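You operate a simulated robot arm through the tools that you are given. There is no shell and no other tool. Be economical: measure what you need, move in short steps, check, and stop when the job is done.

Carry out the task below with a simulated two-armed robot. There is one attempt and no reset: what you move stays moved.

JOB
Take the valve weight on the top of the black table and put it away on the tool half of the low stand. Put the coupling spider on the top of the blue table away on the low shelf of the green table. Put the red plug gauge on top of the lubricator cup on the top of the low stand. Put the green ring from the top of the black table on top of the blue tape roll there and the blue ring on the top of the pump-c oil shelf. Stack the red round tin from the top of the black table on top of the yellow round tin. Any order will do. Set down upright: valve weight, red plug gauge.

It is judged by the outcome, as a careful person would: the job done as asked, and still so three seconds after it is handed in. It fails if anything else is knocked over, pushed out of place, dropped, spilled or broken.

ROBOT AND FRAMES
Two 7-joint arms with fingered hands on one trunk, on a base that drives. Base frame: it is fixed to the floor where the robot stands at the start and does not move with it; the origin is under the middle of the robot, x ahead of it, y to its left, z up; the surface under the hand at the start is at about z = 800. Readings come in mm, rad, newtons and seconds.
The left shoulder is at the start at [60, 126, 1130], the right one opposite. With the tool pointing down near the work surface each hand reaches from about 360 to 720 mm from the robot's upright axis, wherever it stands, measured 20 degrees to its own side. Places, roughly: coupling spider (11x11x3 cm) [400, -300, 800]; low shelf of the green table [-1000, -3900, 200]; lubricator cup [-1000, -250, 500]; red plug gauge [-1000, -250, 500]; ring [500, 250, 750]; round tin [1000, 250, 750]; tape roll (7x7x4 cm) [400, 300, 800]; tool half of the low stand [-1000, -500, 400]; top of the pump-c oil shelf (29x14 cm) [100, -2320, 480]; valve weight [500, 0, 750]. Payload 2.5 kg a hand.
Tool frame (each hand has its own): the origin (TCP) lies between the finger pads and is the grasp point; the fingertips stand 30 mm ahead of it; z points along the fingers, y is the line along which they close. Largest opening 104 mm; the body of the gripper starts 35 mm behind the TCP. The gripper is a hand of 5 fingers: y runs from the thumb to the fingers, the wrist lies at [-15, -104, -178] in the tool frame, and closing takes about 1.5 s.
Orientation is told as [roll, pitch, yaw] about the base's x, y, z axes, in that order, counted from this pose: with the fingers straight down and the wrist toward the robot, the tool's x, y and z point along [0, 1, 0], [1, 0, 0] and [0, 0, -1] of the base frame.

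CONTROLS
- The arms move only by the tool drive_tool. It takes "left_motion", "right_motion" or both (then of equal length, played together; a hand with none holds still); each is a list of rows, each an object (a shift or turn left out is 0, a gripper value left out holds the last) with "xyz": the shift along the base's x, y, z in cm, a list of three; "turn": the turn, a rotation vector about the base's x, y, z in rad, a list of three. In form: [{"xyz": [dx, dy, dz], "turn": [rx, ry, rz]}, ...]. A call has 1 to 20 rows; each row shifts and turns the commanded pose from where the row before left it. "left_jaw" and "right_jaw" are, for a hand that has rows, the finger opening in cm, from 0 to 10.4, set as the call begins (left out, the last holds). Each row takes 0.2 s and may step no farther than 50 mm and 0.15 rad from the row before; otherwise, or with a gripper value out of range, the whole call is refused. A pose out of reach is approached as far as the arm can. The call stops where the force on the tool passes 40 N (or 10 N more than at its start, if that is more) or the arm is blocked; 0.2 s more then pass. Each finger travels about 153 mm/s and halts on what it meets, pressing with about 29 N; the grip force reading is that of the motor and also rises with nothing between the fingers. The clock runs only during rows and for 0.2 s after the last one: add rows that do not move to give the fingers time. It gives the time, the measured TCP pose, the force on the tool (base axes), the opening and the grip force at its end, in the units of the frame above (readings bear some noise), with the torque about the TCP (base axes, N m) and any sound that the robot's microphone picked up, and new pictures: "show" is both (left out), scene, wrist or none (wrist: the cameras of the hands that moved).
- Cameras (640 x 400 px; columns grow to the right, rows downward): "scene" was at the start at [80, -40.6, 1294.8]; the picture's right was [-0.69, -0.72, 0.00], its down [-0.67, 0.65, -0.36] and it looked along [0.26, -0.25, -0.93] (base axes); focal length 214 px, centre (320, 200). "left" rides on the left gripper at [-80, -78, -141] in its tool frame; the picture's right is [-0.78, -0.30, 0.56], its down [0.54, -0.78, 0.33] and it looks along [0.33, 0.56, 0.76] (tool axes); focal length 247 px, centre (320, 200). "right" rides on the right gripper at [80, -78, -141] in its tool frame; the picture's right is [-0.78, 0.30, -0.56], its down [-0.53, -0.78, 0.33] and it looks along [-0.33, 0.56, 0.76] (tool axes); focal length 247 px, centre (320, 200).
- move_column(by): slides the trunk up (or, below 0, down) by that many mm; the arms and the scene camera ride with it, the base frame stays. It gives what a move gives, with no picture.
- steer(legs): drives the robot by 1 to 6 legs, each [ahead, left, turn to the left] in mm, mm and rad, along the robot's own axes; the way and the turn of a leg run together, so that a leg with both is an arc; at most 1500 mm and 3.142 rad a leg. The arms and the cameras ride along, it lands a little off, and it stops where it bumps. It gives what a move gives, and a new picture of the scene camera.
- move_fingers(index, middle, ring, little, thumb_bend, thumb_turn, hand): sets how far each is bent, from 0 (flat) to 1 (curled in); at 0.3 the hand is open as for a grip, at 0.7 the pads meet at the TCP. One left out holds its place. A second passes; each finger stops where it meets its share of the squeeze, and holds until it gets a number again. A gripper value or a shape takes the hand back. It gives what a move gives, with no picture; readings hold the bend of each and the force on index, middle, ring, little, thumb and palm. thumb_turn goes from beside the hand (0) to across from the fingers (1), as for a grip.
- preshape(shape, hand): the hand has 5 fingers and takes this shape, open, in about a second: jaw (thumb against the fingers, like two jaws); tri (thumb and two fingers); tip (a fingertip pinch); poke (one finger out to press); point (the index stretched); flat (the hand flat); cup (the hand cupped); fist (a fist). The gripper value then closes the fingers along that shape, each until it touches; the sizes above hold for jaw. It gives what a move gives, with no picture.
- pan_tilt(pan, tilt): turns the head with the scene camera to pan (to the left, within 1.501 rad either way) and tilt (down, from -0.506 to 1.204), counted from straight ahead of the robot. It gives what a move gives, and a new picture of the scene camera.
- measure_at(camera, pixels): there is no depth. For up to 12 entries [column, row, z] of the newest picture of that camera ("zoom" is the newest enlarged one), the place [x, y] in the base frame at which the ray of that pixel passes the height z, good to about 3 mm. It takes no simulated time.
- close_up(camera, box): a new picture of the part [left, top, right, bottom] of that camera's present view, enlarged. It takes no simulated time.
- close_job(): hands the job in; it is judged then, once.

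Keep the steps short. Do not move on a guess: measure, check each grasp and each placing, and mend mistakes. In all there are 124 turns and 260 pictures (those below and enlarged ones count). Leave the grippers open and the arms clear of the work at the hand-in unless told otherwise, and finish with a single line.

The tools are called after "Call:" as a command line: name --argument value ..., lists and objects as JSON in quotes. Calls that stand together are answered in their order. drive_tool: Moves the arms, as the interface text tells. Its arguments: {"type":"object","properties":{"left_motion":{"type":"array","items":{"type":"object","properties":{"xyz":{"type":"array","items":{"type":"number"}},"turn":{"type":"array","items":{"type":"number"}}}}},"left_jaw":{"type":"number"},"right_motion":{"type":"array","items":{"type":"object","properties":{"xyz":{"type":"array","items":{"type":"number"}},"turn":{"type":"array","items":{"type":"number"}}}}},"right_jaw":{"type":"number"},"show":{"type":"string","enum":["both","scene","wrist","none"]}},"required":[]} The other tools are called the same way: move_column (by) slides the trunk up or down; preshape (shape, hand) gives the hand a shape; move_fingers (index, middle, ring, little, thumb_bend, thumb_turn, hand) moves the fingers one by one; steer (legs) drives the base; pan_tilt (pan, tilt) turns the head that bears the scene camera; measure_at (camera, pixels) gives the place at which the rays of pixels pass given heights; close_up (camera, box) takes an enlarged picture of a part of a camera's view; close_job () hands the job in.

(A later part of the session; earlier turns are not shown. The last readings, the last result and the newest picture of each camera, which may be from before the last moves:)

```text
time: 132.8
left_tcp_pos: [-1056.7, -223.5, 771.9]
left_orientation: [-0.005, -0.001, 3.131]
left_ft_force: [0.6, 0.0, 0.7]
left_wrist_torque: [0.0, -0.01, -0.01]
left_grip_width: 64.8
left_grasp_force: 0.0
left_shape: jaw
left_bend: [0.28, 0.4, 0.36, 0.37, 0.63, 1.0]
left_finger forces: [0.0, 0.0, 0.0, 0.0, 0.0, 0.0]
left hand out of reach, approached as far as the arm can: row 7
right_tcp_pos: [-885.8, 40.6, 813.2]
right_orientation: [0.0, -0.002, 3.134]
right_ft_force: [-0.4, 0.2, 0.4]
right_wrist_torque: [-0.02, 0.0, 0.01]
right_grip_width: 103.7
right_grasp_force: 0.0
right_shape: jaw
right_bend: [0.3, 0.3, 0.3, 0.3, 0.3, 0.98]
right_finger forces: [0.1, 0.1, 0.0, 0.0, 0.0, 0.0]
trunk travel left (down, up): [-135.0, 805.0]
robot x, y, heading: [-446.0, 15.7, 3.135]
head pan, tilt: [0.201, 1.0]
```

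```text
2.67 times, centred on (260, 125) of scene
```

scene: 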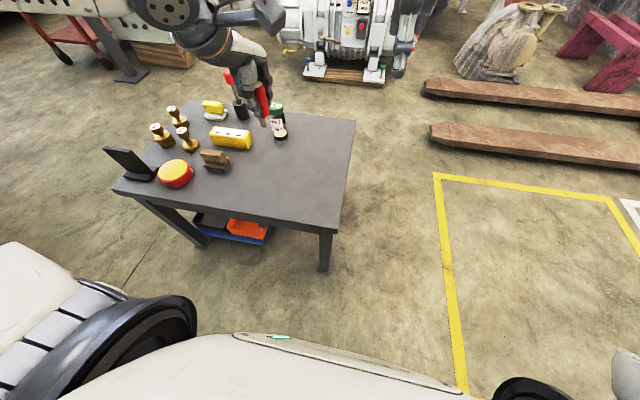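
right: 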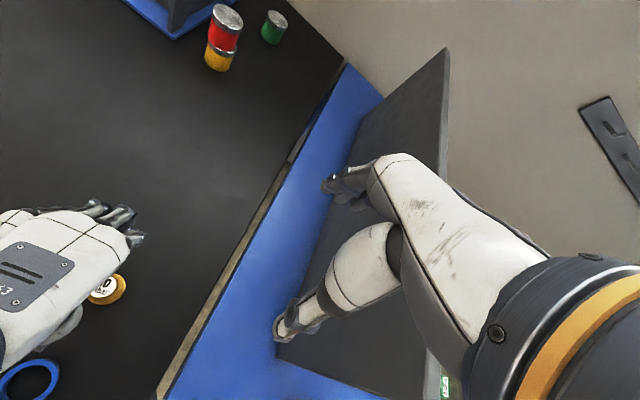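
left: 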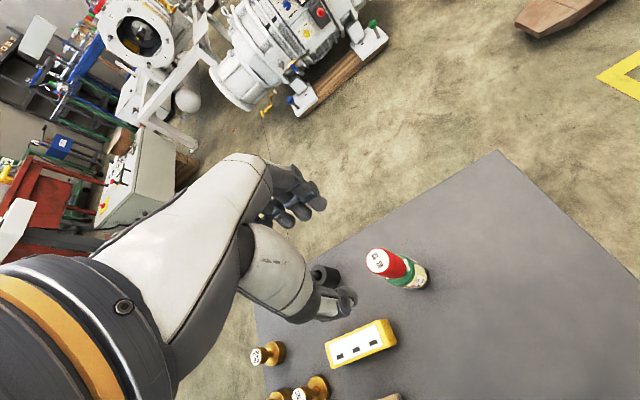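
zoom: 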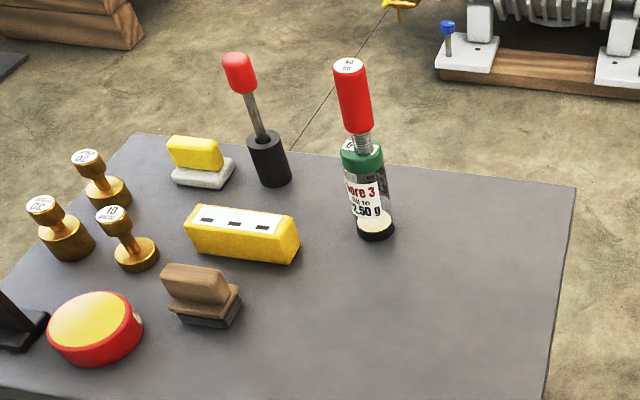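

Gauge stands upright on the lubricator cup. I raise the trunk, tuck the left hand back to its home posture, and go back to the tables.

Call:
move_column --by 390

Call:
drive_tool --left_motion '[{"xyz": [4, -2, 0]}, {"xyz": [4, -2, 0]}, {"xyz": [4, -2, -1]}, {"xyz": [4, -2, -2]}, {"xyz": [4, -2.5, -2]}, {"xyz": [3.4, -2.5, -2]}, {}]' --left_jaw 8 --show "none"

Call:
steer --legs '[[-150, 0, 0], [0, 0, 1.57], [0, 0, 1.57]]'

```text
time: 136.6
left_tcp_pos: [-1057.7, -222.3, 1162.0]
left_orientation: [-0.007, -0.003, 3.131]
left_ft_force: [0.1, -0.3, 0.2]
left_wrist_torque: [0.01, 0.03, 0.01]
left_grip_width: 64.8
left_grasp_force: 0.0
left_shape: jaw
left_bend: [0.28, 0.4, 0.36, 0.37, 0.63, 1.0]
left_finger forces: [0.0, 0.0, 0.0, 0.0, 0.0, 0.0]
right_tcp_pos: [-886.0, 40.1, 1201.1]
right_orientation: [0.001, -0.001, 3.134]
right_ft_force: [-0.8, 0.7, -0.3]
right_wrist_torque: [0.02, 0.01, 0.02]
right_grip_width: 103.8
right_grasp_force: 0.2
right_shape: jaw
right_bend: [0.3, 0.3, 0.3, 0.3, 0.3, 0.98]
right_finger forces: [0.0, 0.0, 0.1, 0.1, 0.0, 0.0]
trunk travel left (down, up): [-525.0, 415.0]
robot x, y, heading: [-445.5, 12.7, 3.135]
head pan, tilt: [0.201, 1.0]
```

```text
refused: row 5 steps farther than a row can; nothing moved
```

```text
time: 145.6
left_tcp_pos: [313.7, 244.9, 1161.0]
left_orientation: [-0.005, -0.004, -0.018]
left_ft_force: [0.5, 0.1, -0.4]
left_wrist_torque: [0.01, -0.01, 0.05]
left_grip_width: 65.0
left_grasp_force: 0.0
left_shape: jaw
left_bend: [0.28, 0.4, 0.36, 0.37, 0.63, 1.0]
left_finger forces: [0.0, 0.0, 0.0, 0.0, 0.0, 0.1]
right_tcp_pos: [140.4, -17.0, 1201.3]
right_orientation: [-0.002, -0.001, -0.014]
right_ft_force: [-0.2, 0.5, 0.1]
right_wrist_torque: [0.03, 0.01, 0.01]
right_grip_width: 103.8
right_grasp_force: 0.1
right_shape: jaw
right_bend: [0.3, 0.3, 0.3, 0.3, 0.3, 0.98]
right_finger forces: [0.0, 0.0, 0.0, 0.0, 0.0, 0.0]
trunk travel left (down, up): [-525.0, 415.0]
robot x, y, heading: [-297.7, 12.5, -0.015]
head pan, tilt: [0.201, 1.0]
```

scene: 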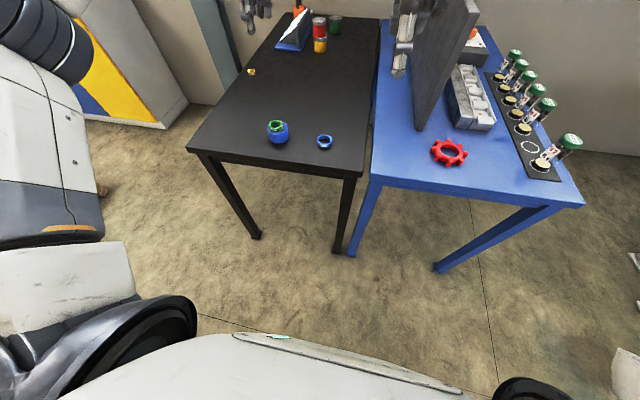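

I tuck the left hand now, then drive to about (−60, −60).

Call:
drive_tool --left_motion '[{"xyz": [-4, 2, 0]}, {"xyz": [-4, 2, 0]}, {"xyz": [-4, 2, -1]}, {"xyz": [-4, 2, -2]}, {"xyz": [-3.8, 2.4, -2]}, {"xyz": [-3.7, 2.4, -2]}, {}]' --right_motion '[{"xyz": [0, -3, 0]}, {"xyz": [0, -4, 0]}, {"xyz": [0, -4, -1]}, {"xyz": [0, -4, -2]}, {"xyz": [0, -3, -2]}, {"xyz": [0, -2, -2]}, {}]' --left_jaw 8 --show "none"

Call:
steer --legs '[[238, -70, 0.015]]'

```text
time: 147.2
left_tcp_pos: [78.9, 372.9, 1090.7]
left_orientation: [-0.004, -0.002, -0.02]
left_ft_force: [-0.8, 0.2, 0.5]
left_wrist_torque: [0.01, 0.02, 0.02]
left_grip_width: 79.6
left_grasp_force: 0.0
left_shape: jaw
left_bend: [0.27, 0.35, 0.32, 0.33, 0.53, 0.99]
left_finger forces: [0.0, 0.0, 0.1, 0.1, 0.1, 0.1]
right_tcp_pos: [141.8, -216.5, 1131.8]
right_orientation: [0.0, -0.003, -0.011]
right_ft_force: [-0.2, -0.6, 0.0]
right_wrist_torque: [0.0, 0.02, -0.02]
right_grip_width: 103.5
right_grasp_force: 0.1
right_shape: jaw
right_bend: [0.3, 0.3, 0.3, 0.3, 0.3, 0.98]
right_finger forces: [0.0, 0.0, 0.0, 0.0, 0.0, 0.0]
trunk travel left (down, up): [-525.0, 415.0]
robot x, y, heading: [-299.4, 14.3, -0.017]
head pan, tilt: [0.201, 1.0]
```

```text
time: 149.0
left_tcp_pos: [311.5, 308.0, 1092.1]
left_orientation: [-0.005, -0.004, -0.004]
left_ft_force: [-0.1, 0.2, 0.4]
left_wrist_torque: [0.02, 0.01, -0.02]
left_grip_width: 79.8
left_grasp_force: 0.1
left_shape: jaw
left_bend: [0.27, 0.35, 0.32, 0.33, 0.53, 0.99]
left_finger forces: [0.1, 0.0, 0.0, 0.1, 0.0, 0.0]
right_tcp_pos: [382.5, -281.6, 1132.2]
right_orientation: [-0.001, -0.001, 0.0]
right_ft_force: [0.0, 0.4, 0.0]
right_wrist_torque: [-0.01, 0.02, -0.01]
right_grip_width: 103.7
right_grasp_force: 0.1
right_shape: jaw
right_bend: [0.3, 0.3, 0.3, 0.3, 0.3, 0.98]
right_finger forces: [0.0, 0.1, 0.0, 0.0, 0.1, 0.0]
trunk travel left (down, up): [-525.0, 415.0]
robot x, y, heading: [-62.7, -57.0, -0.004]
head pan, tilt: [0.201, 1.0]
```

scene: 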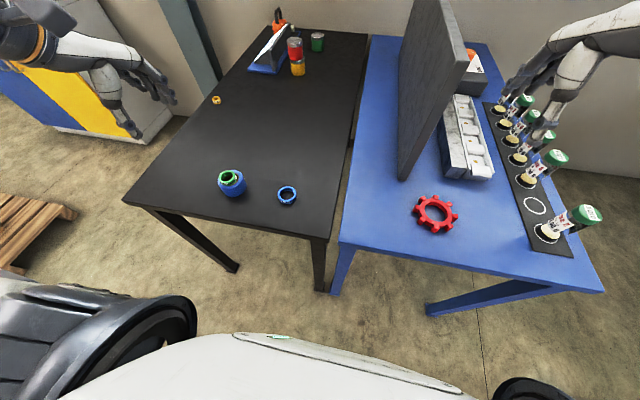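

Right hand is above the spider. I move the left over the blue ring (z ≈ 980) and the right down to z ≈ 980, then look with both wrists.

Call:
drive_tool --left_motion '[{"xyz": [1, -4.5, 0]}, {"xyz": [1, -4.5, 0]}, {"xyz": [1, -4.5, 0]}, {"xyz": [1, -4.5, 0]}, {"xyz": [1, -1.8, -3]}, {"xyz": [0, 0, -4]}, {"xyz": [0, 0, -4]}, {}]' --right_motion '[{"xyz": [0, 0, -4]}, {"xyz": [0, 0, -4]}, {"xyz": [0, 0, -4]}, {"xyz": [0, 0, -3]}, {}, {}, {}, {}]' --left_jaw 9 --show "wrist"

```text
time: 150.8
left_tcp_pos: [360.9, 108.2, 980.7]
left_orientation: [-0.005, -0.004, -0.004]
left_ft_force: [0.7, 0.3, -0.8]
left_wrist_torque: [0.02, 0.0, 0.0]
left_grip_width: 89.9
left_grasp_force: 0.1
left_shape: jaw
left_bend: [0.27, 0.33, 0.31, 0.32, 0.42, 0.98]
left_finger forces: [0.0, 0.0, 0.1, 0.1, 0.1, 0.0]
right_tcp_pos: [380.3, -279.9, 982.0]
right_orientation: [-0.001, -0.002, 0.0]
right_ft_force: [0.4, 0.5, 0.1]
right_wrist_torque: [-0.01, -0.01, 0.03]
right_grip_width: 103.7
right_grasp_force: 0.0
right_shape: jaw
right_bend: [0.3, 0.3, 0.3, 0.3, 0.3, 0.98]
right_finger forces: [0.1, 0.1, 0.0, 0.0, 0.0, 0.0]
trunk travel left (down, up): [-525.0, 415.0]
robot x, y, heading: [-60.6, -58.0, -0.004]
head pan, tilt: [0.201, 1.0]
```

right: 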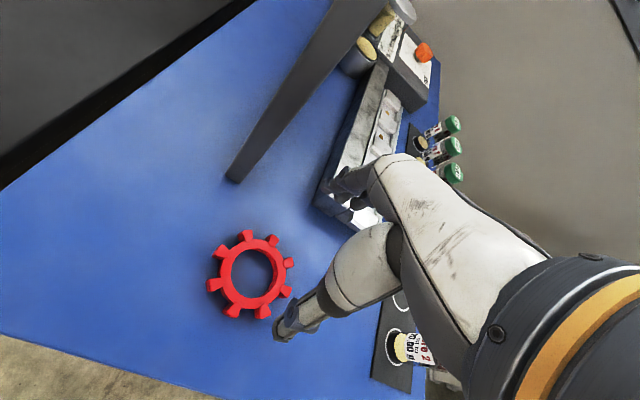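
left: 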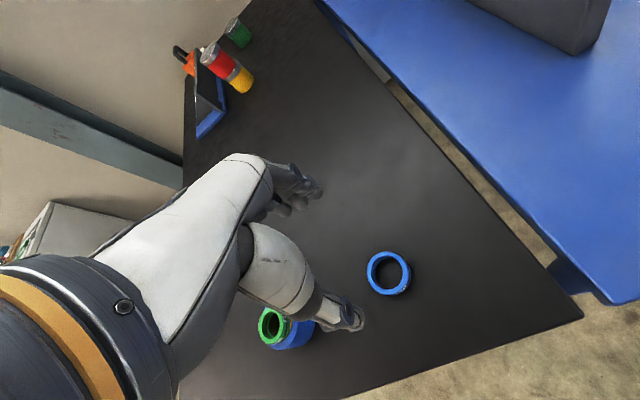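

Call:
close_up --camera "left" --box '[300, 220, 460, 320]'

Call:
measure_at --camera "left" --pixels '[[388, 272, 815], [366, 272, 815], [410, 272, 815], [388, 251, 815], [388, 294, 815]]'

Call:
measure_at --camera "right" --pixels '[[253, 274, 825], [253, 274, 815], [290, 262, 820], [248, 235, 820], [217, 252, 820], [213, 284, 820], [232, 311, 820], [262, 312, 820], [286, 291, 820], [272, 241, 820], [227, 178, 800], [320, 205, 800]]'

Call:
close_up --camera "right" --box '[180, 200, 420, 350]'

```text
4.00 times, centred on (380, 270) of left
```

zoom: 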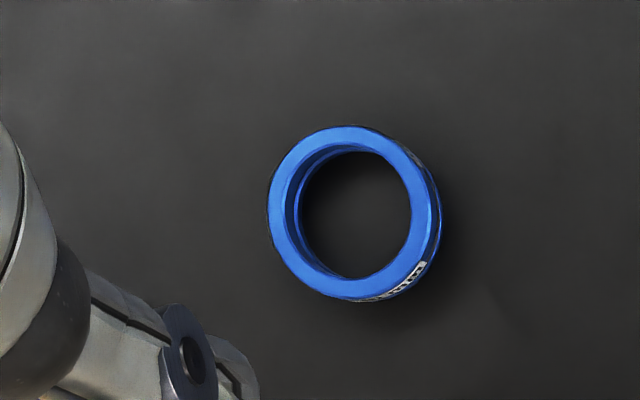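

```text
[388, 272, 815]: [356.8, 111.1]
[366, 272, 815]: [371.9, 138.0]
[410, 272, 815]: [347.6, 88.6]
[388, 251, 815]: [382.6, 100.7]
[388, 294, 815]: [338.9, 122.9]
```

```text
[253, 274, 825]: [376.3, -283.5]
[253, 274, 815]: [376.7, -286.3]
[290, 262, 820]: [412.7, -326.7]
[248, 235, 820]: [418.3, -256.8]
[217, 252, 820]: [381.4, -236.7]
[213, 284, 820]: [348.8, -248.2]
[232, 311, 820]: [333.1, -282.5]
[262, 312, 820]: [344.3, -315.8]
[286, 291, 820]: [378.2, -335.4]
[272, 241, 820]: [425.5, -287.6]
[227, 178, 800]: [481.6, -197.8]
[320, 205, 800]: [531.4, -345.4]
```

```text
2.67 times, centred on (300, 275) of right
```

zoom: 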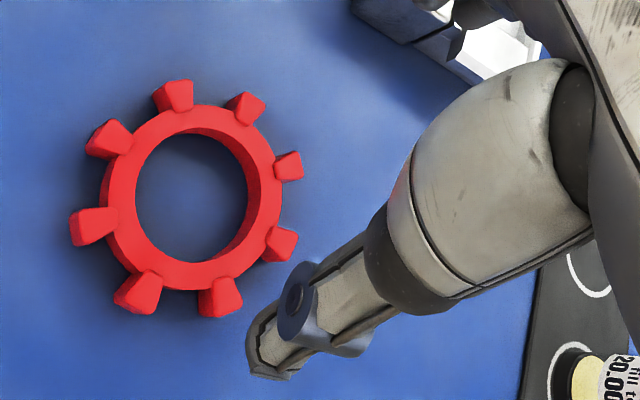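

Before gripping the spider I look at the destination (green table's low shelf) by turning the head right.

Call:
pan_tilt --pan -1.5 --tilt 0.25

Call:
close_up --camera "scene" --box '[220, 90, 640, 350]'

```text
time: 152.5
left_tcp_pos: [361.6, 108.7, 981.0]
left_orientation: [-0.005, -0.003, -0.003]
left_ft_force: [-0.7, 0.8, 0.0]
left_wrist_torque: [0.02, 0.02, 0.01]
left_grip_width: 89.8
left_grasp_force: 0.0
left_shape: jaw
left_bend: [0.27, 0.33, 0.31, 0.32, 0.42, 0.98]
left_finger forces: [0.0, 0.0, 0.1, 0.0, 0.0, 0.0]
right_tcp_pos: [380.8, -280.1, 980.2]
right_orientation: [0.0, -0.001, 0.0]
right_ft_force: [0.6, 0.1, -0.4]
right_wrist_torque: [0.04, -0.02, -0.04]
right_grip_width: 103.7
right_grasp_force: 0.0
right_shape: jaw
right_bend: [0.3, 0.3, 0.3, 0.3, 0.3, 0.98]
right_finger forces: [0.1, 0.1, 0.0, 0.1, 0.1, 0.0]
trunk travel left (down, up): [-525.0, 415.0]
robot x, y, heading: [-57.4, -59.1, -0.002]
head pan, tilt: [-1.499, 0.25]
```

scene: 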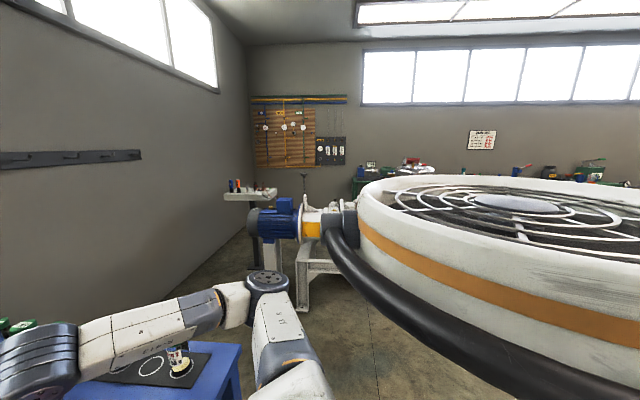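

```text
1.52 times, centred on (430, 220) of scene
```

zoom: 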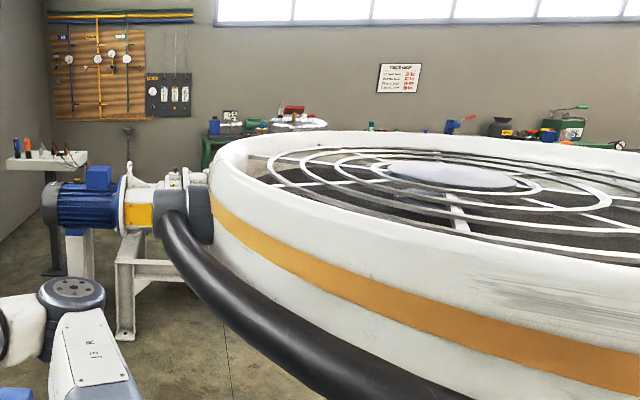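

The view is blocked by the body; I'll go with a wall grip (thumb in the hole). First the blue ring with the left hand: lower to z ≈ 837; meanwhile the right hand yaws −0.47 rad and moves above the spider's far-right wall (412, −304).

Call:
drive_tool --left_motion '[{"xyz": [-0.1, 0.2, -4]}, {"xyz": [0, 0, -4]}, {"xyz": [0, 0, -3.5]}, {"xyz": [0, 0, -2.9]}, {}]' --right_motion '[{"xyz": [0.8, -0.6, 0], "turn": [0, 0, -0.12]}, {"xyz": [0.8, -0.6, 0], "turn": [0, 0, -0.12]}, {"xyz": [0.8, -0.6, 0], "turn": [0, 0, -0.12]}, {"xyz": [0.8, -0.6, 0], "turn": [0, 0, -0.11]}, {}]' --left_jaw 9 --show "wrist"

```text
time: 153.7
left_tcp_pos: [359.9, 110.9, 836.6]
left_orientation: [-0.003, -0.004, -0.003]
left_ft_force: [0.5, -0.3, -0.3]
left_wrist_torque: [0.01, -0.01, -0.01]
left_grip_width: 90.2
left_grasp_force: 0.1
left_shape: jaw
left_bend: [0.27, 0.33, 0.31, 0.32, 0.42, 0.98]
left_finger forces: [0.1, 0.0, 0.0, 0.0, 0.0, 0.0]
right_tcp_pos: [414.1, -304.1, 981.0]
right_orientation: [0.0, -0.002, -0.47]
right_ft_force: [-0.2, -0.2, 0.0]
right_wrist_torque: [0.02, -0.01, -0.02]
right_grip_width: 103.2
right_grasp_force: 0.1
right_shape: jaw
right_bend: [0.3, 0.3, 0.3, 0.3, 0.3, 0.98]
right_finger forces: [0.1, 0.0, 0.1, 0.1, 0.1, 0.1]
trunk travel left (down, up): [-525.0, 415.0]
robot x, y, heading: [-61.1, -59.1, 0.005]
head pan, tilt: [-1.499, 0.25]
```

right: 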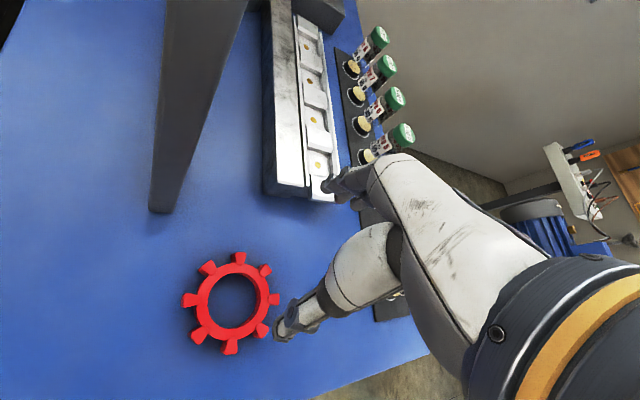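
left: 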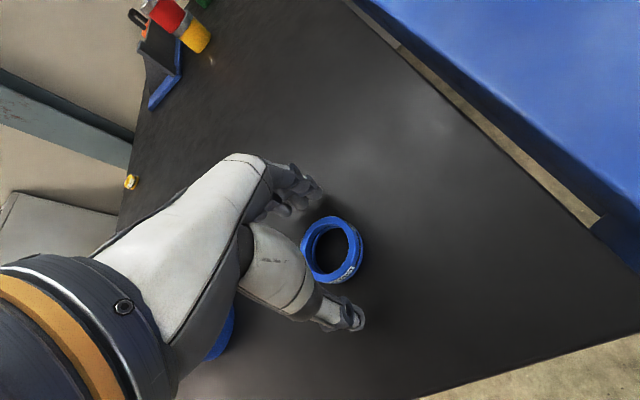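

Left ring is centred between the fingers; I lower 2 mm and close the left.

Call:
drive_tool --left_motion '[{"xyz": [0, 0, -0.2]}, {}]' --left_jaw 9 --show "none"

Call:
drive_tool --left_motion '[{}, {}, {}, {}, {}, {}, {}, {}]' --left_jaw 4.3 --show "none"

Call:
close_up --camera "left" --box '[240, 150, 480, 300]'

Call:
close_up --camera "right" --box '[150, 220, 350, 370]'

Call:
measure_at --camera "right" --pixels '[[231, 300, 830], [208, 300, 830], [254, 300, 830], [265, 270, 825], [272, 299, 825], [231, 277, 830], [231, 325, 830], [312, 192, 805], [262, 330, 825]]'

```text
time: 154.3
left_tcp_pos: [360.2, 111.6, 834.8]
left_orientation: [-0.006, -0.002, -0.003]
left_ft_force: [0.8, -0.7, -0.4]
left_wrist_torque: [0.0, 0.01, 0.01]
left_grip_width: 89.9
left_grasp_force: 0.1
left_shape: jaw
left_bend: [0.27, 0.33, 0.31, 0.32, 0.42, 0.98]
left_finger forces: [0.0, 0.0, 0.0, 0.0, 0.0, 0.0]
right_tcp_pos: [412.7, -305.0, 981.9]
right_orientation: [0.001, 0.0, -0.469]
right_ft_force: [-0.3, -0.2, 0.6]
right_wrist_torque: [0.01, -0.02, 0.03]
right_grip_width: 103.6
right_grasp_force: 0.1
right_shape: jaw
right_bend: [0.3, 0.3, 0.3, 0.3, 0.3, 0.98]
right_finger forces: [0.0, 0.1, 0.1, 0.0, 0.1, 0.1]
trunk travel left (down, up): [-525.0, 415.0]
robot x, y, heading: [-64.1, -57.5, -0.003]
head pan, tilt: [-1.499, 0.25]
```

```text
time: 156.1
left_tcp_pos: [359.5, 110.8, 835.1]
left_orientation: [-0.005, -0.004, -0.001]
left_ft_force: [0.0, -0.3, -0.4]
left_wrist_torque: [-0.03, 0.01, 0.01]
left_grip_width: 44.6
left_grasp_force: 29.0
left_shape: jaw
left_bend: [0.74, 0.46, 0.5, 0.47, 0.73, 1.0]
left_finger forces: [15.4, 9.3, 0.0, 0.0, 24.1, 0.0]
right_tcp_pos: [412.7, -304.4, 981.0]
right_orientation: [0.0, -0.002, -0.47]
right_ft_force: [-0.5, 0.2, -0.2]
right_wrist_torque: [-0.02, -0.01, -0.01]
right_grip_width: 103.5
right_grasp_force: 0.1
right_shape: jaw
right_bend: [0.3, 0.3, 0.3, 0.3, 0.3, 0.98]
right_finger forces: [0.1, 0.0, 0.1, 0.0, 0.0, 0.0]
trunk travel left (down, up): [-525.0, 415.0]
robot x, y, heading: [-62.9, -56.4, 0.003]
head pan, tilt: [-1.499, 0.25]
```

```text
2.67 times, centred on (360, 225) of left
```

zoom: 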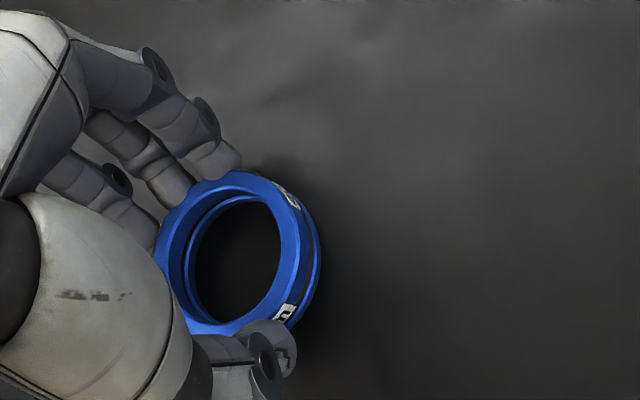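

```text
2.67 times, centred on (250, 295) of right
```

zoom: 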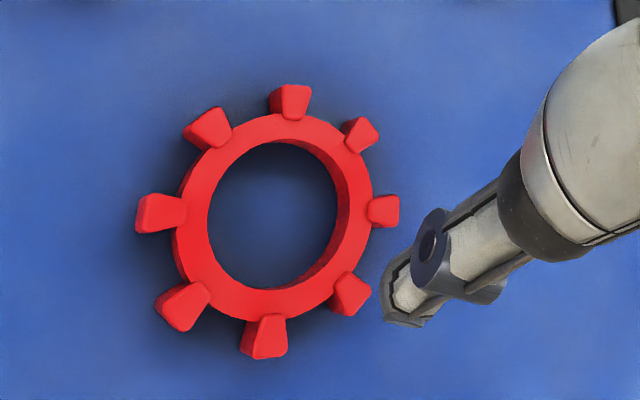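

```text
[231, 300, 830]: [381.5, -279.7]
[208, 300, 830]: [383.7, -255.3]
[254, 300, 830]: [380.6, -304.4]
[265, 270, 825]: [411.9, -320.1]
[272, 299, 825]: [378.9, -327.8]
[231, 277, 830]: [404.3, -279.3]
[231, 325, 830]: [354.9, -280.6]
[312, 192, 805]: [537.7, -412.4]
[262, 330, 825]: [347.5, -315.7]
```

Blue ring gripped. I lift it 15 cm; the right hand opens to 7 cm, aligns at (412, −297) and lowers to z ≈ 880.

Call:
drive_tool --left_motion '[{"xyz": [0, 0, 1]}, {"xyz": [0, 0, 4]}, {"xyz": [0, 0, 4]}, {"xyz": [0, 0, 4]}, {"xyz": [0, 0, 3]}, {}]' --right_motion '[{"xyz": [-0.1, 0.7, -2]}, {"xyz": [0, 0, -2.5]}, {"xyz": [0, 0, -2.5]}, {"xyz": [0, 0, -2]}, {"xyz": [0, 0, -1]}, {}]' --right_jaw 7 --show "wrist"

Call:
close_up --camera "right" --box '[200, 180, 400, 350]'

```text
time: 157.5
left_tcp_pos: [359.8, 110.2, 995.5]
left_orientation: [-0.005, -0.003, -0.005]
left_ft_force: [-0.3, -0.2, 0.4]
left_wrist_torque: [-0.04, -0.01, 0.03]
left_grip_width: 44.8
left_grasp_force: 28.7
left_shape: jaw
left_bend: [0.74, 0.46, 0.5, 0.47, 0.73, 1.0]
left_finger forces: [15.4, 9.4, 0.0, 0.1, 24.0, 0.0]
right_tcp_pos: [412.4, -296.2, 880.6]
right_orientation: [0.0, -0.001, -0.47]
right_ft_force: [0.4, 0.2, 0.2]
right_wrist_torque: [0.03, 0.0, -0.03]
right_grip_width: 70.4
right_grasp_force: 0.1
right_shape: jaw
right_bend: [0.28, 0.38, 0.35, 0.35, 0.6, 0.99]
right_finger forces: [0.0, 0.1, 0.0, 0.0, 0.0, 0.0]
trunk travel left (down, up): [-525.0, 415.0]
robot x, y, heading: [-59.1, -54.5, 0.003]
head pan, tilt: [-1.499, 0.25]
```

right: 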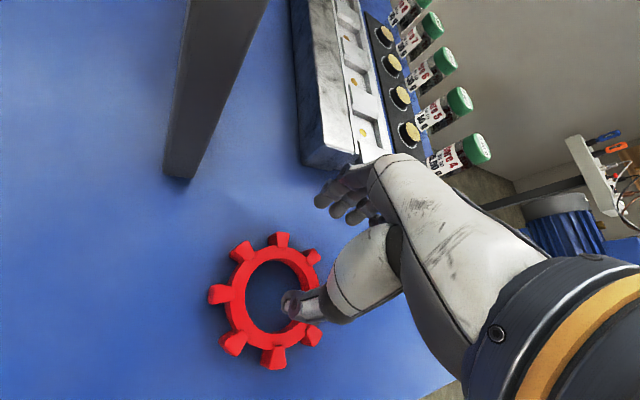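
left: 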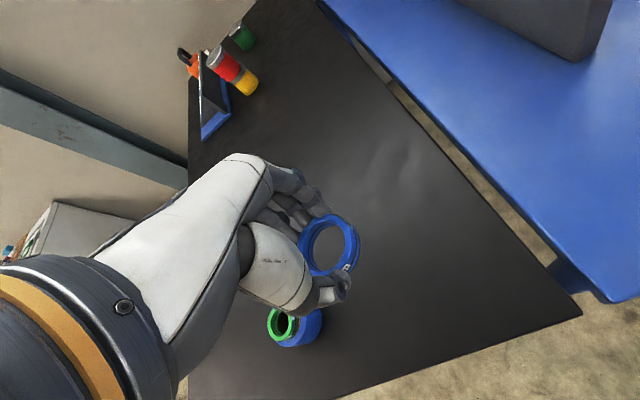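

```text
2.35 times, centred on (300, 265) of right
```

zoom: 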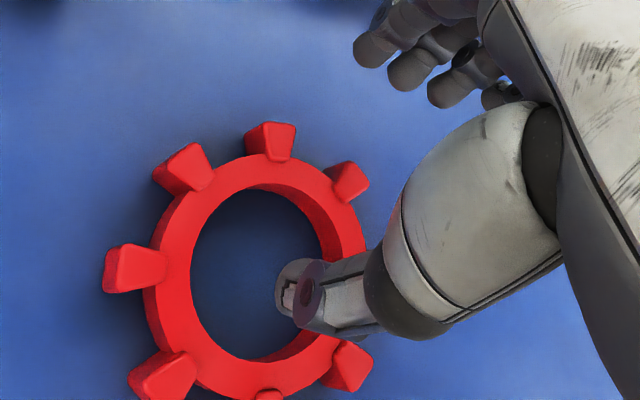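

Thumb tip is over the hole, TCP over the wall between two lobes. I lower in steps to z ≈ 840.

Call:
drive_tool --right_motion '[{"xyz": [-0.2, 0.1, -1.5]}, {"xyz": [0, 0, -1.3]}, {"xyz": [0, 0, -0.7]}, {"xyz": [0, 0, -0.5]}, {}]' --right_jaw 7 --show "none"

Call:
close_up --camera "right" --box '[200, 180, 400, 350]'

```text
time: 158.7
left_tcp_pos: [359.5, 110.4, 994.6]
left_orientation: [-0.005, -0.001, -0.004]
left_ft_force: [0.1, 0.2, -0.1]
left_wrist_torque: [0.05, 0.0, 0.03]
left_grip_width: 44.9
left_grasp_force: 28.7
left_shape: jaw
left_bend: [0.74, 0.46, 0.5, 0.47, 0.73, 1.0]
left_finger forces: [15.4, 9.3, 0.0, 0.1, 24.1, 0.0]
right_tcp_pos: [409.3, -296.7, 840.6]
right_orientation: [0.0, -0.002, -0.47]
right_ft_force: [0.5, 0.5, -0.5]
right_wrist_torque: [-0.01, -0.01, 0.03]
right_grip_width: 70.3
right_grasp_force: 0.1
right_shape: jaw
right_bend: [0.28, 0.38, 0.35, 0.35, 0.6, 0.99]
right_finger forces: [0.1, 0.0, 0.0, 0.0, 0.1, 0.0]
trunk travel left (down, up): [-525.0, 415.0]
robot x, y, heading: [-61.5, -60.1, 0.001]
head pan, tilt: [-1.499, 0.25]
```

```text
2.35 times, centred on (300, 265) of right
```

zoom: 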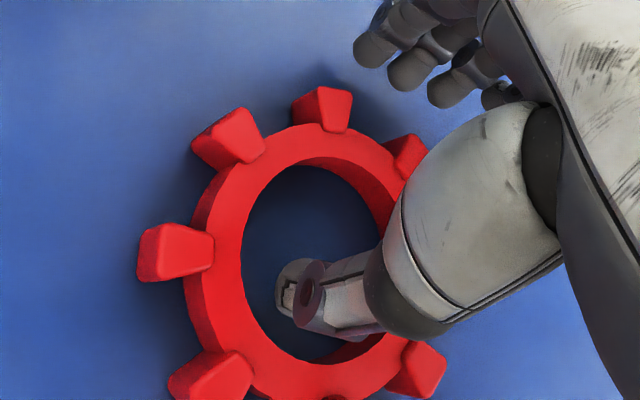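

Thumb is in the hole without contact. I close the right hand.

Call:
drive_tool --right_motion '[{}, {}, {}, {}, {}, {}, {}, {}]' --right_jaw 1 --show "none"

Call:
close_up --camera "right" --box '[200, 180, 400, 350]'

```text
time: 160.5
left_tcp_pos: [359.9, 110.1, 995.3]
left_orientation: [-0.006, -0.005, -0.004]
left_ft_force: [-0.4, -0.1, 0.0]
left_wrist_torque: [0.03, 0.02, 0.0]
left_grip_width: 44.5
left_grasp_force: 28.8
left_shape: jaw
left_bend: [0.74, 0.46, 0.5, 0.47, 0.73, 1.0]
left_finger forces: [15.4, 9.3, 0.0, 0.1, 24.2, 0.1]
right_tcp_pos: [410.1, -296.3, 840.8]
right_orientation: [0.001, -0.001, -0.469]
right_ft_force: [-0.1, -0.1, 0.6]
right_wrist_torque: [0.03, -0.01, 0.02]
right_grip_width: 6.3
right_grasp_force: 28.8
right_shape: jaw
right_bend: [0.72, 0.71, 0.7, 0.7, 0.78, 1.0]
right_finger forces: [0.0, 0.1, 0.2, 0.0, 0.0, 0.0]
trunk travel left (down, up): [-525.0, 415.0]
robot x, y, heading: [-56.8, -61.8, 0.004]
head pan, tilt: [-1.499, 0.25]
```

```text
2.35 times, centred on (300, 265) of right
```

zoom: 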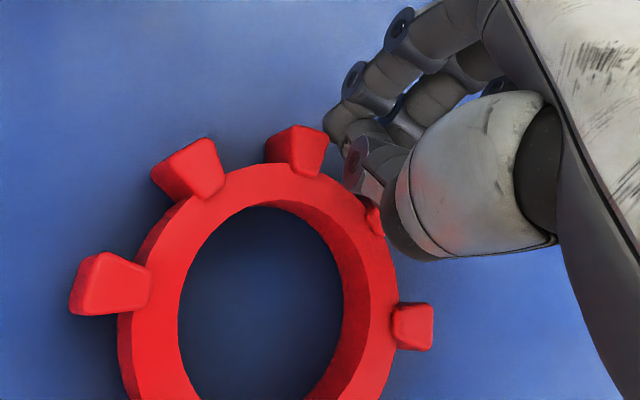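

The fingers slipped over the top: at narrow widths the tips rise, so I must grip lower. I raise, open to 5 cm and look again.

Call:
drive_tool --right_motion '[{"xyz": [0, 0, 2]}, {"xyz": [0, 0, 4]}, {"xyz": [0, 0, 4]}, {}]' --show "none"

Call:
drive_tool --right_motion '[{}, {}, {}, {}]' --right_jaw 5 --show "wrist"

Call:
close_up --camera "right" --box '[150, 200, 390, 400]'

```text
time: 161.5
left_tcp_pos: [359.9, 110.7, 994.4]
left_orientation: [-0.005, -0.003, -0.003]
left_ft_force: [0.8, -0.2, 0.0]
left_wrist_torque: [0.03, 0.01, 0.01]
left_grip_width: 44.4
left_grasp_force: 28.6
left_shape: jaw
left_bend: [0.74, 0.46, 0.5, 0.47, 0.73, 1.0]
left_finger forces: [15.4, 9.3, 0.0, 0.0, 24.0, 0.1]
right_tcp_pos: [409.4, -297.6, 942.5]
right_orientation: [-0.001, -0.003, -0.469]
right_ft_force: [-0.2, -0.6, -0.8]
right_wrist_torque: [0.0, 0.01, 0.02]
right_grip_width: 6.0
right_grasp_force: 29.3
right_shape: jaw
right_bend: [0.72, 0.71, 0.7, 0.7, 0.78, 1.0]
right_finger forces: [0.0, 0.0, 0.1, 0.1, 0.1, 0.1]
trunk travel left (down, up): [-525.0, 415.0]
robot x, y, heading: [-64.6, -57.9, -0.004]
head pan, tilt: [-1.499, 0.25]
```

```text
time: 162.5
left_tcp_pos: [361.2, 111.5, 994.5]
left_orientation: [-0.005, -0.003, -0.003]
left_ft_force: [-1.0, 0.7, -0.7]
left_wrist_torque: [-0.02, 0.0, -0.01]
left_grip_width: 44.7
left_grasp_force: 28.7
left_shape: jaw
left_bend: [0.74, 0.46, 0.5, 0.47, 0.73, 1.0]
left_finger forces: [15.5, 9.3, 0.0, 0.0, 24.1, 0.0]
right_tcp_pos: [410.2, -296.2, 941.8]
right_orientation: [-0.001, 0.0, -0.468]
right_ft_force: [-0.7, 0.1, -0.2]
right_wrist_torque: [0.01, 0.02, 0.01]
right_grip_width: 49.5
right_grasp_force: 0.0
right_shape: jaw
right_bend: [0.74, 0.45, 0.42, 0.41, 0.71, 1.0]
right_finger forces: [0.0, 0.0, 0.1, 0.1, 0.0, 0.0]
trunk travel left (down, up): [-525.0, 415.0]
robot x, y, heading: [-62.8, -54.7, -0.001]
head pan, tilt: [-1.499, 0.25]
```

right: 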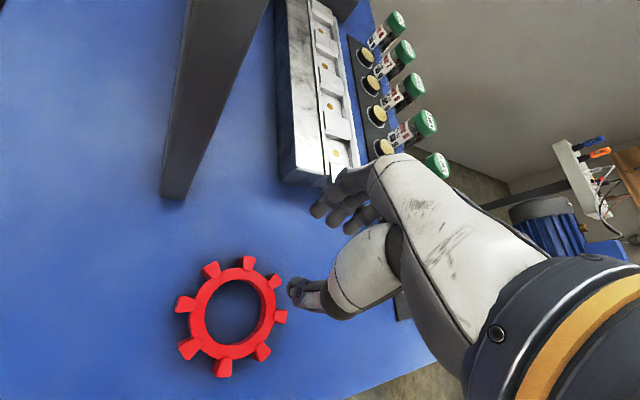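

```text
2.00 times, centred on (270, 300) of right
```

zoom: 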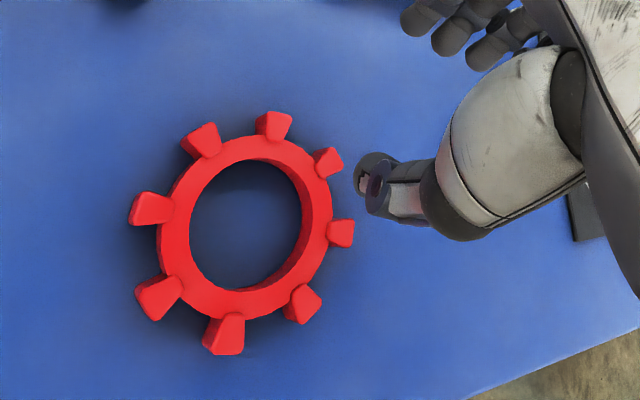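

Call:
measure_at --camera "zoom" --pixels '[[246, 225, 828], [190, 225, 828], [302, 225, 828], [246, 160, 828], [246, 290, 828], [274, 127, 825], [330, 163, 825], [341, 234, 825], [203, 140, 825], [302, 305, 825], [283, 165, 828], [158, 245, 828]]'

```text
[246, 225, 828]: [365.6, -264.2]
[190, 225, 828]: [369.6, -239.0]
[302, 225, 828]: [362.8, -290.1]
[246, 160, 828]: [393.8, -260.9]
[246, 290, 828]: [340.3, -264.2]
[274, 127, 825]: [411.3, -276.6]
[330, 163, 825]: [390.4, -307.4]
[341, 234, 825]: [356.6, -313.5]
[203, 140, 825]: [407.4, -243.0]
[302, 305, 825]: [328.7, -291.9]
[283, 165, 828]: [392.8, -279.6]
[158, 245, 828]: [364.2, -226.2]
```

Spider center now (366, −264); a valley lies at −38°. I yaw 0.19 rad more, align at (394, −286) and lower to 850 with 5 cm opening.

Call:
drive_tool --right_motion '[{"xyz": [-0.8, 0.5, 0], "turn": [0, 0, -0.1]}, {"xyz": [-0.8, 0.5, 0], "turn": [0, 0, -0.09]}, {"xyz": [0, 0, -4]}, {"xyz": [0, 0, -3]}, {"xyz": [0, 0, -2.2]}, {}]' --right_jaw 5 --show "none"

Call:
close_up --camera "right" --box '[180, 180, 380, 350]'

```text
time: 163.9
left_tcp_pos: [359.0, 111.2, 994.5]
left_orientation: [-0.008, -0.003, -0.003]
left_ft_force: [0.1, 0.6, -0.6]
left_wrist_torque: [0.02, 0.0, -0.01]
left_grip_width: 44.5
left_grasp_force: 28.4
left_shape: jaw
left_bend: [0.74, 0.46, 0.5, 0.47, 0.73, 1.0]
left_finger forces: [15.3, 9.3, 0.0, 0.1, 24.2, 0.0]
right_tcp_pos: [393.6, -287.1, 848.4]
right_orientation: [0.0, -0.002, -0.659]
right_ft_force: [-0.4, -0.4, 0.5]
right_wrist_torque: [0.0, 0.0, -0.01]
right_grip_width: 49.8
right_grasp_force: 0.2
right_shape: jaw
right_bend: [0.74, 0.45, 0.42, 0.41, 0.71, 1.0]
right_finger forces: [0.0, 0.1, 0.0, 0.0, 0.0, 0.1]
trunk travel left (down, up): [-525.0, 415.0]
robot x, y, heading: [-61.3, -58.7, -0.002]
head pan, tilt: [-1.499, 0.25]
```

```text
2.35 times, centred on (280, 265) of right
```

zoom: 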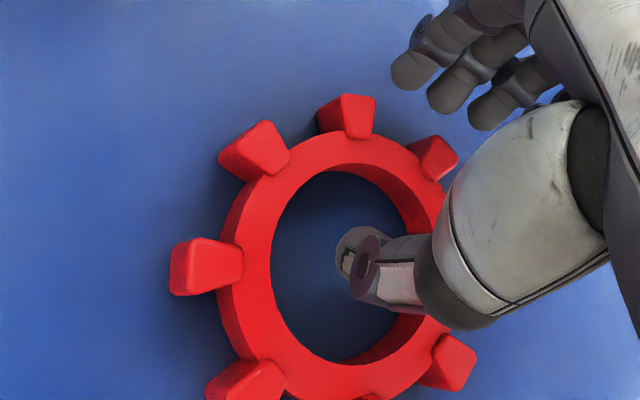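

Thumb is in the hole. I lower to z ≈ 833 and then close.

Call:
drive_tool --right_motion '[{"xyz": [0, 0, -0.7]}, {"xyz": [0, 0, -0.5]}, {"xyz": [0, 0, -0.3]}, {}]' --right_jaw 5 --show "none"

Call:
drive_tool --right_motion '[{}, {}, {}]' --right_jaw 3 --show "none"

Call:
close_up --camera "right" --box '[180, 180, 380, 350]'

```text
time: 164.9
left_tcp_pos: [360.7, 110.3, 993.3]
left_orientation: [-0.005, -0.004, -0.004]
left_ft_force: [0.4, 0.8, -0.1]
left_wrist_torque: [0.0, -0.01, 0.03]
left_grip_width: 44.3
left_grasp_force: 29.0
left_shape: jaw
left_bend: [0.74, 0.46, 0.5, 0.47, 0.73, 1.0]
left_finger forces: [15.3, 9.3, 0.0, 0.0, 24.1, 0.0]
right_tcp_pos: [394.2, -286.4, 833.2]
right_orientation: [-0.001, -0.001, -0.659]
right_ft_force: [-0.4, -0.6, 0.1]
right_wrist_torque: [0.02, 0.0, 0.0]
right_grip_width: 49.7
right_grasp_force: 0.0
right_shape: jaw
right_bend: [0.74, 0.45, 0.42, 0.41, 0.71, 1.0]
right_finger forces: [0.0, 0.0, 0.0, 0.0, 0.0, 0.0]
trunk travel left (down, up): [-525.0, 415.0]
robot x, y, heading: [-60.9, -58.1, 0.002]
head pan, tilt: [-1.499, 0.25]
```

```text
time: 165.7
left_tcp_pos: [360.2, 110.8, 994.8]
left_orientation: [-0.005, -0.003, -0.003]
left_ft_force: [-0.1, 0.1, 0.2]
left_wrist_torque: [0.03, 0.02, -0.02]
left_grip_width: 44.4
left_grasp_force: 28.9
left_shape: jaw
left_bend: [0.74, 0.46, 0.5, 0.47, 0.73, 1.0]
left_finger forces: [15.5, 9.3, 0.1, 0.0, 24.1, 0.0]
right_tcp_pos: [394.3, -285.5, 833.2]
right_orientation: [0.001, -0.001, -0.659]
right_ft_force: [0.7, -0.4, 0.7]
right_wrist_torque: [-0.02, -0.04, 0.02]
right_grip_width: 30.3
right_grasp_force: 0.0
right_shape: jaw
right_bend: [0.74, 0.53, 0.52, 0.48, 0.74, 1.0]
right_finger forces: [0.2, 0.5, 0.0, 0.0, 0.1, 0.0]
trunk travel left (down, up): [-525.0, 415.0]
robot x, y, heading: [-57.6, -57.9, -0.001]
head pan, tilt: [-1.499, 0.25]
```

```text
2.35 times, centred on (280, 265) of right
```

zoom: 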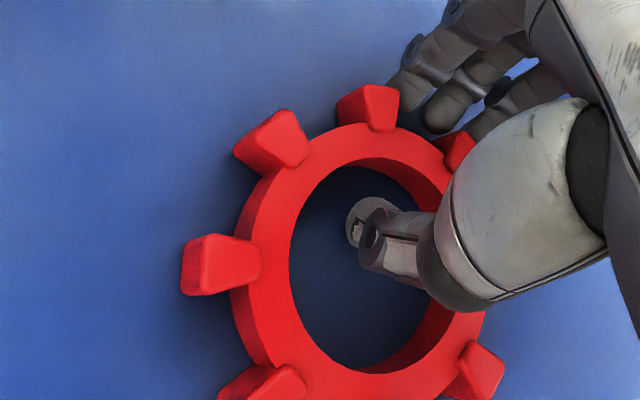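

Fingers have slipped between the two lobes, thumb in the hole. I continue closing to 1.2 cm.

Call:
drive_tool --right_motion '[{}, {}, {}, {}, {}]' --right_jaw 1.2 --show "none"

Call:
close_up --camera "right" --box '[180, 180, 380, 350]'

```text
time: 166.9
left_tcp_pos: [360.3, 110.6, 994.6]
left_orientation: [-0.006, -0.003, -0.003]
left_ft_force: [0.9, -0.7, 0.5]
left_wrist_torque: [-0.02, 0.01, -0.01]
left_grip_width: 44.8
left_grasp_force: 29.1
left_shape: jaw
left_bend: [0.74, 0.46, 0.5, 0.47, 0.73, 1.0]
left_finger forces: [15.4, 9.2, 0.0, 0.0, 24.0, 0.0]
right_tcp_pos: [394.9, -286.1, 834.6]
right_orientation: [0.0, -0.003, -0.659]
right_ft_force: [0.4, -0.7, -0.3]
right_wrist_torque: [0.0, 0.01, 0.01]
right_grip_width: 12.8
right_grasp_force: 0.1
right_shape: jaw
right_bend: [0.72, 0.62, 0.62, 0.6, 0.73, 1.0]
right_finger forces: [1.0, 1.1, 0.4, 0.0, 1.4, 0.0]
trunk travel left (down, up): [-525.0, 415.0]
robot x, y, heading: [-66.5, -59.6, -0.001]
head pan, tilt: [-1.499, 0.25]
```

```text
2.35 times, centred on (280, 265) of right
```

zoom: 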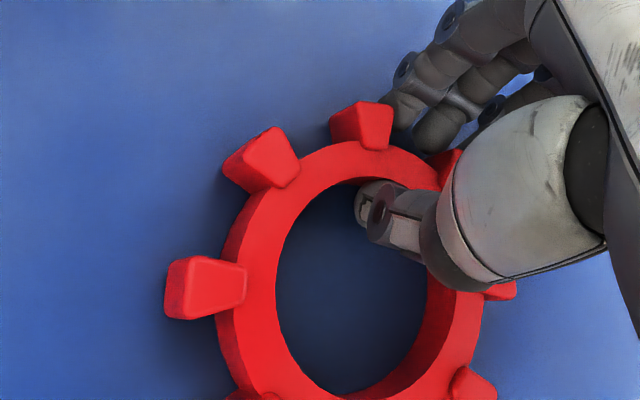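

The wall is pinched now (thumb 1.4 N). I close fully to squeeze.

Call:
drive_tool --right_motion '[{}, {}, {}, {}, {}]' --right_jaw 0 --show "none"

Call:
close_up --camera "right" --box '[180, 180, 380, 350]'

```text
time: 168.1
left_tcp_pos: [359.5, 110.9, 993.5]
left_orientation: [-0.004, -0.004, -0.003]
left_ft_force: [0.0, 0.0, -0.5]
left_wrist_torque: [0.01, -0.02, 0.02]
left_grip_width: 44.4
left_grasp_force: 28.9
left_shape: jaw
left_bend: [0.74, 0.46, 0.5, 0.47, 0.73, 1.0]
left_finger forces: [15.3, 9.3, 0.0, 0.0, 24.1, 0.0]
right_tcp_pos: [393.6, -285.6, 833.9]
right_orientation: [-0.001, -0.001, -0.659]
right_ft_force: [0.1, 0.0, -1.0]
right_wrist_torque: [0.0, -0.05, -0.02]
right_grip_width: 6.8
right_grasp_force: 29.3
right_shape: jaw
right_bend: [0.72, 0.72, 0.7, 0.7, 0.77, 1.0]
right_finger forces: [0.1, 0.0, 0.7, 0.0, 0.0, 0.0]
trunk travel left (down, up): [-525.0, 415.0]
robot x, y, heading: [-61.0, -56.2, 0.001]
head pan, tilt: [-1.499, 0.25]
```

```text
2.35 times, centred on (280, 265) of right
```

zoom: 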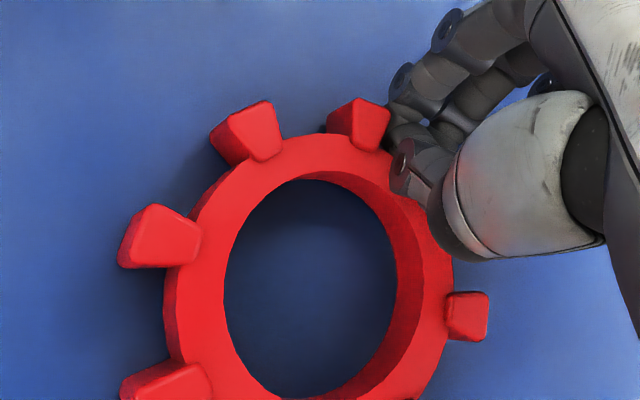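

It slipped over again: the grip must be lower still. I measure the spider's new place, then raise and open to 3.5 cm.

Call:
measure_at --camera "zoom" --pixels '[[311, 288, 826], [225, 288, 826], [397, 288, 826], [311, 180, 826], [311, 397, 826], [365, 118, 826], [248, 125, 826], [478, 315, 826], [145, 238, 826]]'

Call:
drive_tool --right_motion '[{"xyz": [0, 0, 2]}, {"xyz": [0, 0, 3]}, {"xyz": [0, 0, 3]}, {}]' --show "none"

Call:
drive_tool --right_motion '[{}, {}, {}]' --right_jaw 3.5 --show "wrist"

Call:
close_up --camera "right" --box '[150, 200, 390, 400]'

```text
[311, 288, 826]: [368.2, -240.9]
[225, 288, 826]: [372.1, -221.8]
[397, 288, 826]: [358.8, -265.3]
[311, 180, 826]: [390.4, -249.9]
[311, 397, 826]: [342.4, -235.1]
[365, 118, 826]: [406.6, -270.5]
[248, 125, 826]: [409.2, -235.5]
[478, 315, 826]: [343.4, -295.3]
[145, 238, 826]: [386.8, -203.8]
```

```text
time: 169.1
left_tcp_pos: [360.9, 110.2, 994.3]
left_orientation: [-0.006, -0.005, -0.003]
left_ft_force: [0.3, -0.2, 0.6]
left_wrist_torque: [0.03, 0.04, 0.04]
left_grip_width: 44.3
left_grasp_force: 28.6
left_shape: jaw
left_bend: [0.74, 0.46, 0.5, 0.47, 0.73, 1.0]
left_finger forces: [15.3, 9.2, 0.0, 0.0, 24.0, 0.0]
right_tcp_pos: [394.4, -286.8, 913.3]
right_orientation: [0.0, -0.001, -0.66]
right_ft_force: [0.0, 0.3, -0.8]
right_wrist_torque: [-0.02, -0.04, -0.01]
right_grip_width: 6.6
right_grasp_force: 29.1
right_shape: jaw
right_bend: [0.72, 0.72, 0.7, 0.7, 0.77, 1.0]
right_finger forces: [0.1, 0.0, 0.1, 0.0, 0.0, 0.0]
trunk travel left (down, up): [-525.0, 415.0]
robot x, y, heading: [-62.2, -57.8, 0.002]
head pan, tilt: [-1.499, 0.25]
```

```text
time: 169.9
left_tcp_pos: [360.1, 110.7, 993.9]
left_orientation: [-0.006, -0.004, -0.003]
left_ft_force: [1.0, 0.4, -0.5]
left_wrist_torque: [-0.03, 0.02, 0.03]
left_grip_width: 44.5
left_grasp_force: 29.0
left_shape: jaw
left_bend: [0.74, 0.46, 0.5, 0.47, 0.73, 1.0]
left_finger forces: [15.4, 9.3, 0.1, 0.0, 24.2, 0.0]
right_tcp_pos: [393.7, -286.3, 913.7]
right_orientation: [0.001, -0.002, -0.662]
right_ft_force: [0.0, -0.3, -0.6]
right_wrist_torque: [-0.01, 0.0, -0.02]
right_grip_width: 34.6
right_grasp_force: 0.1
right_shape: jaw
right_bend: [0.74, 0.52, 0.49, 0.46, 0.73, 1.0]
right_finger forces: [0.1, 0.0, 0.1, 0.1, 0.0, 0.0]
trunk travel left (down, up): [-525.0, 415.0]
robot x, y, heading: [-60.2, -59.9, -0.006]
head pan, tilt: [-1.499, 0.25]
```

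right: 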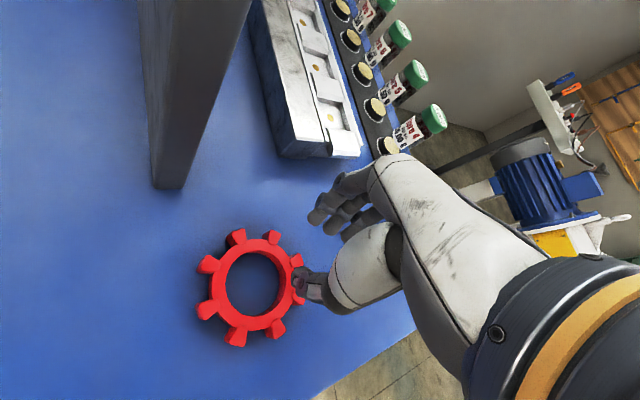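

```text
2.00 times, centred on (270, 300) of right
```

zoom: 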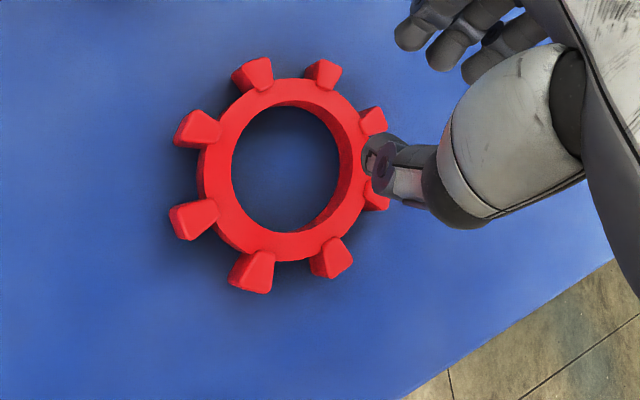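

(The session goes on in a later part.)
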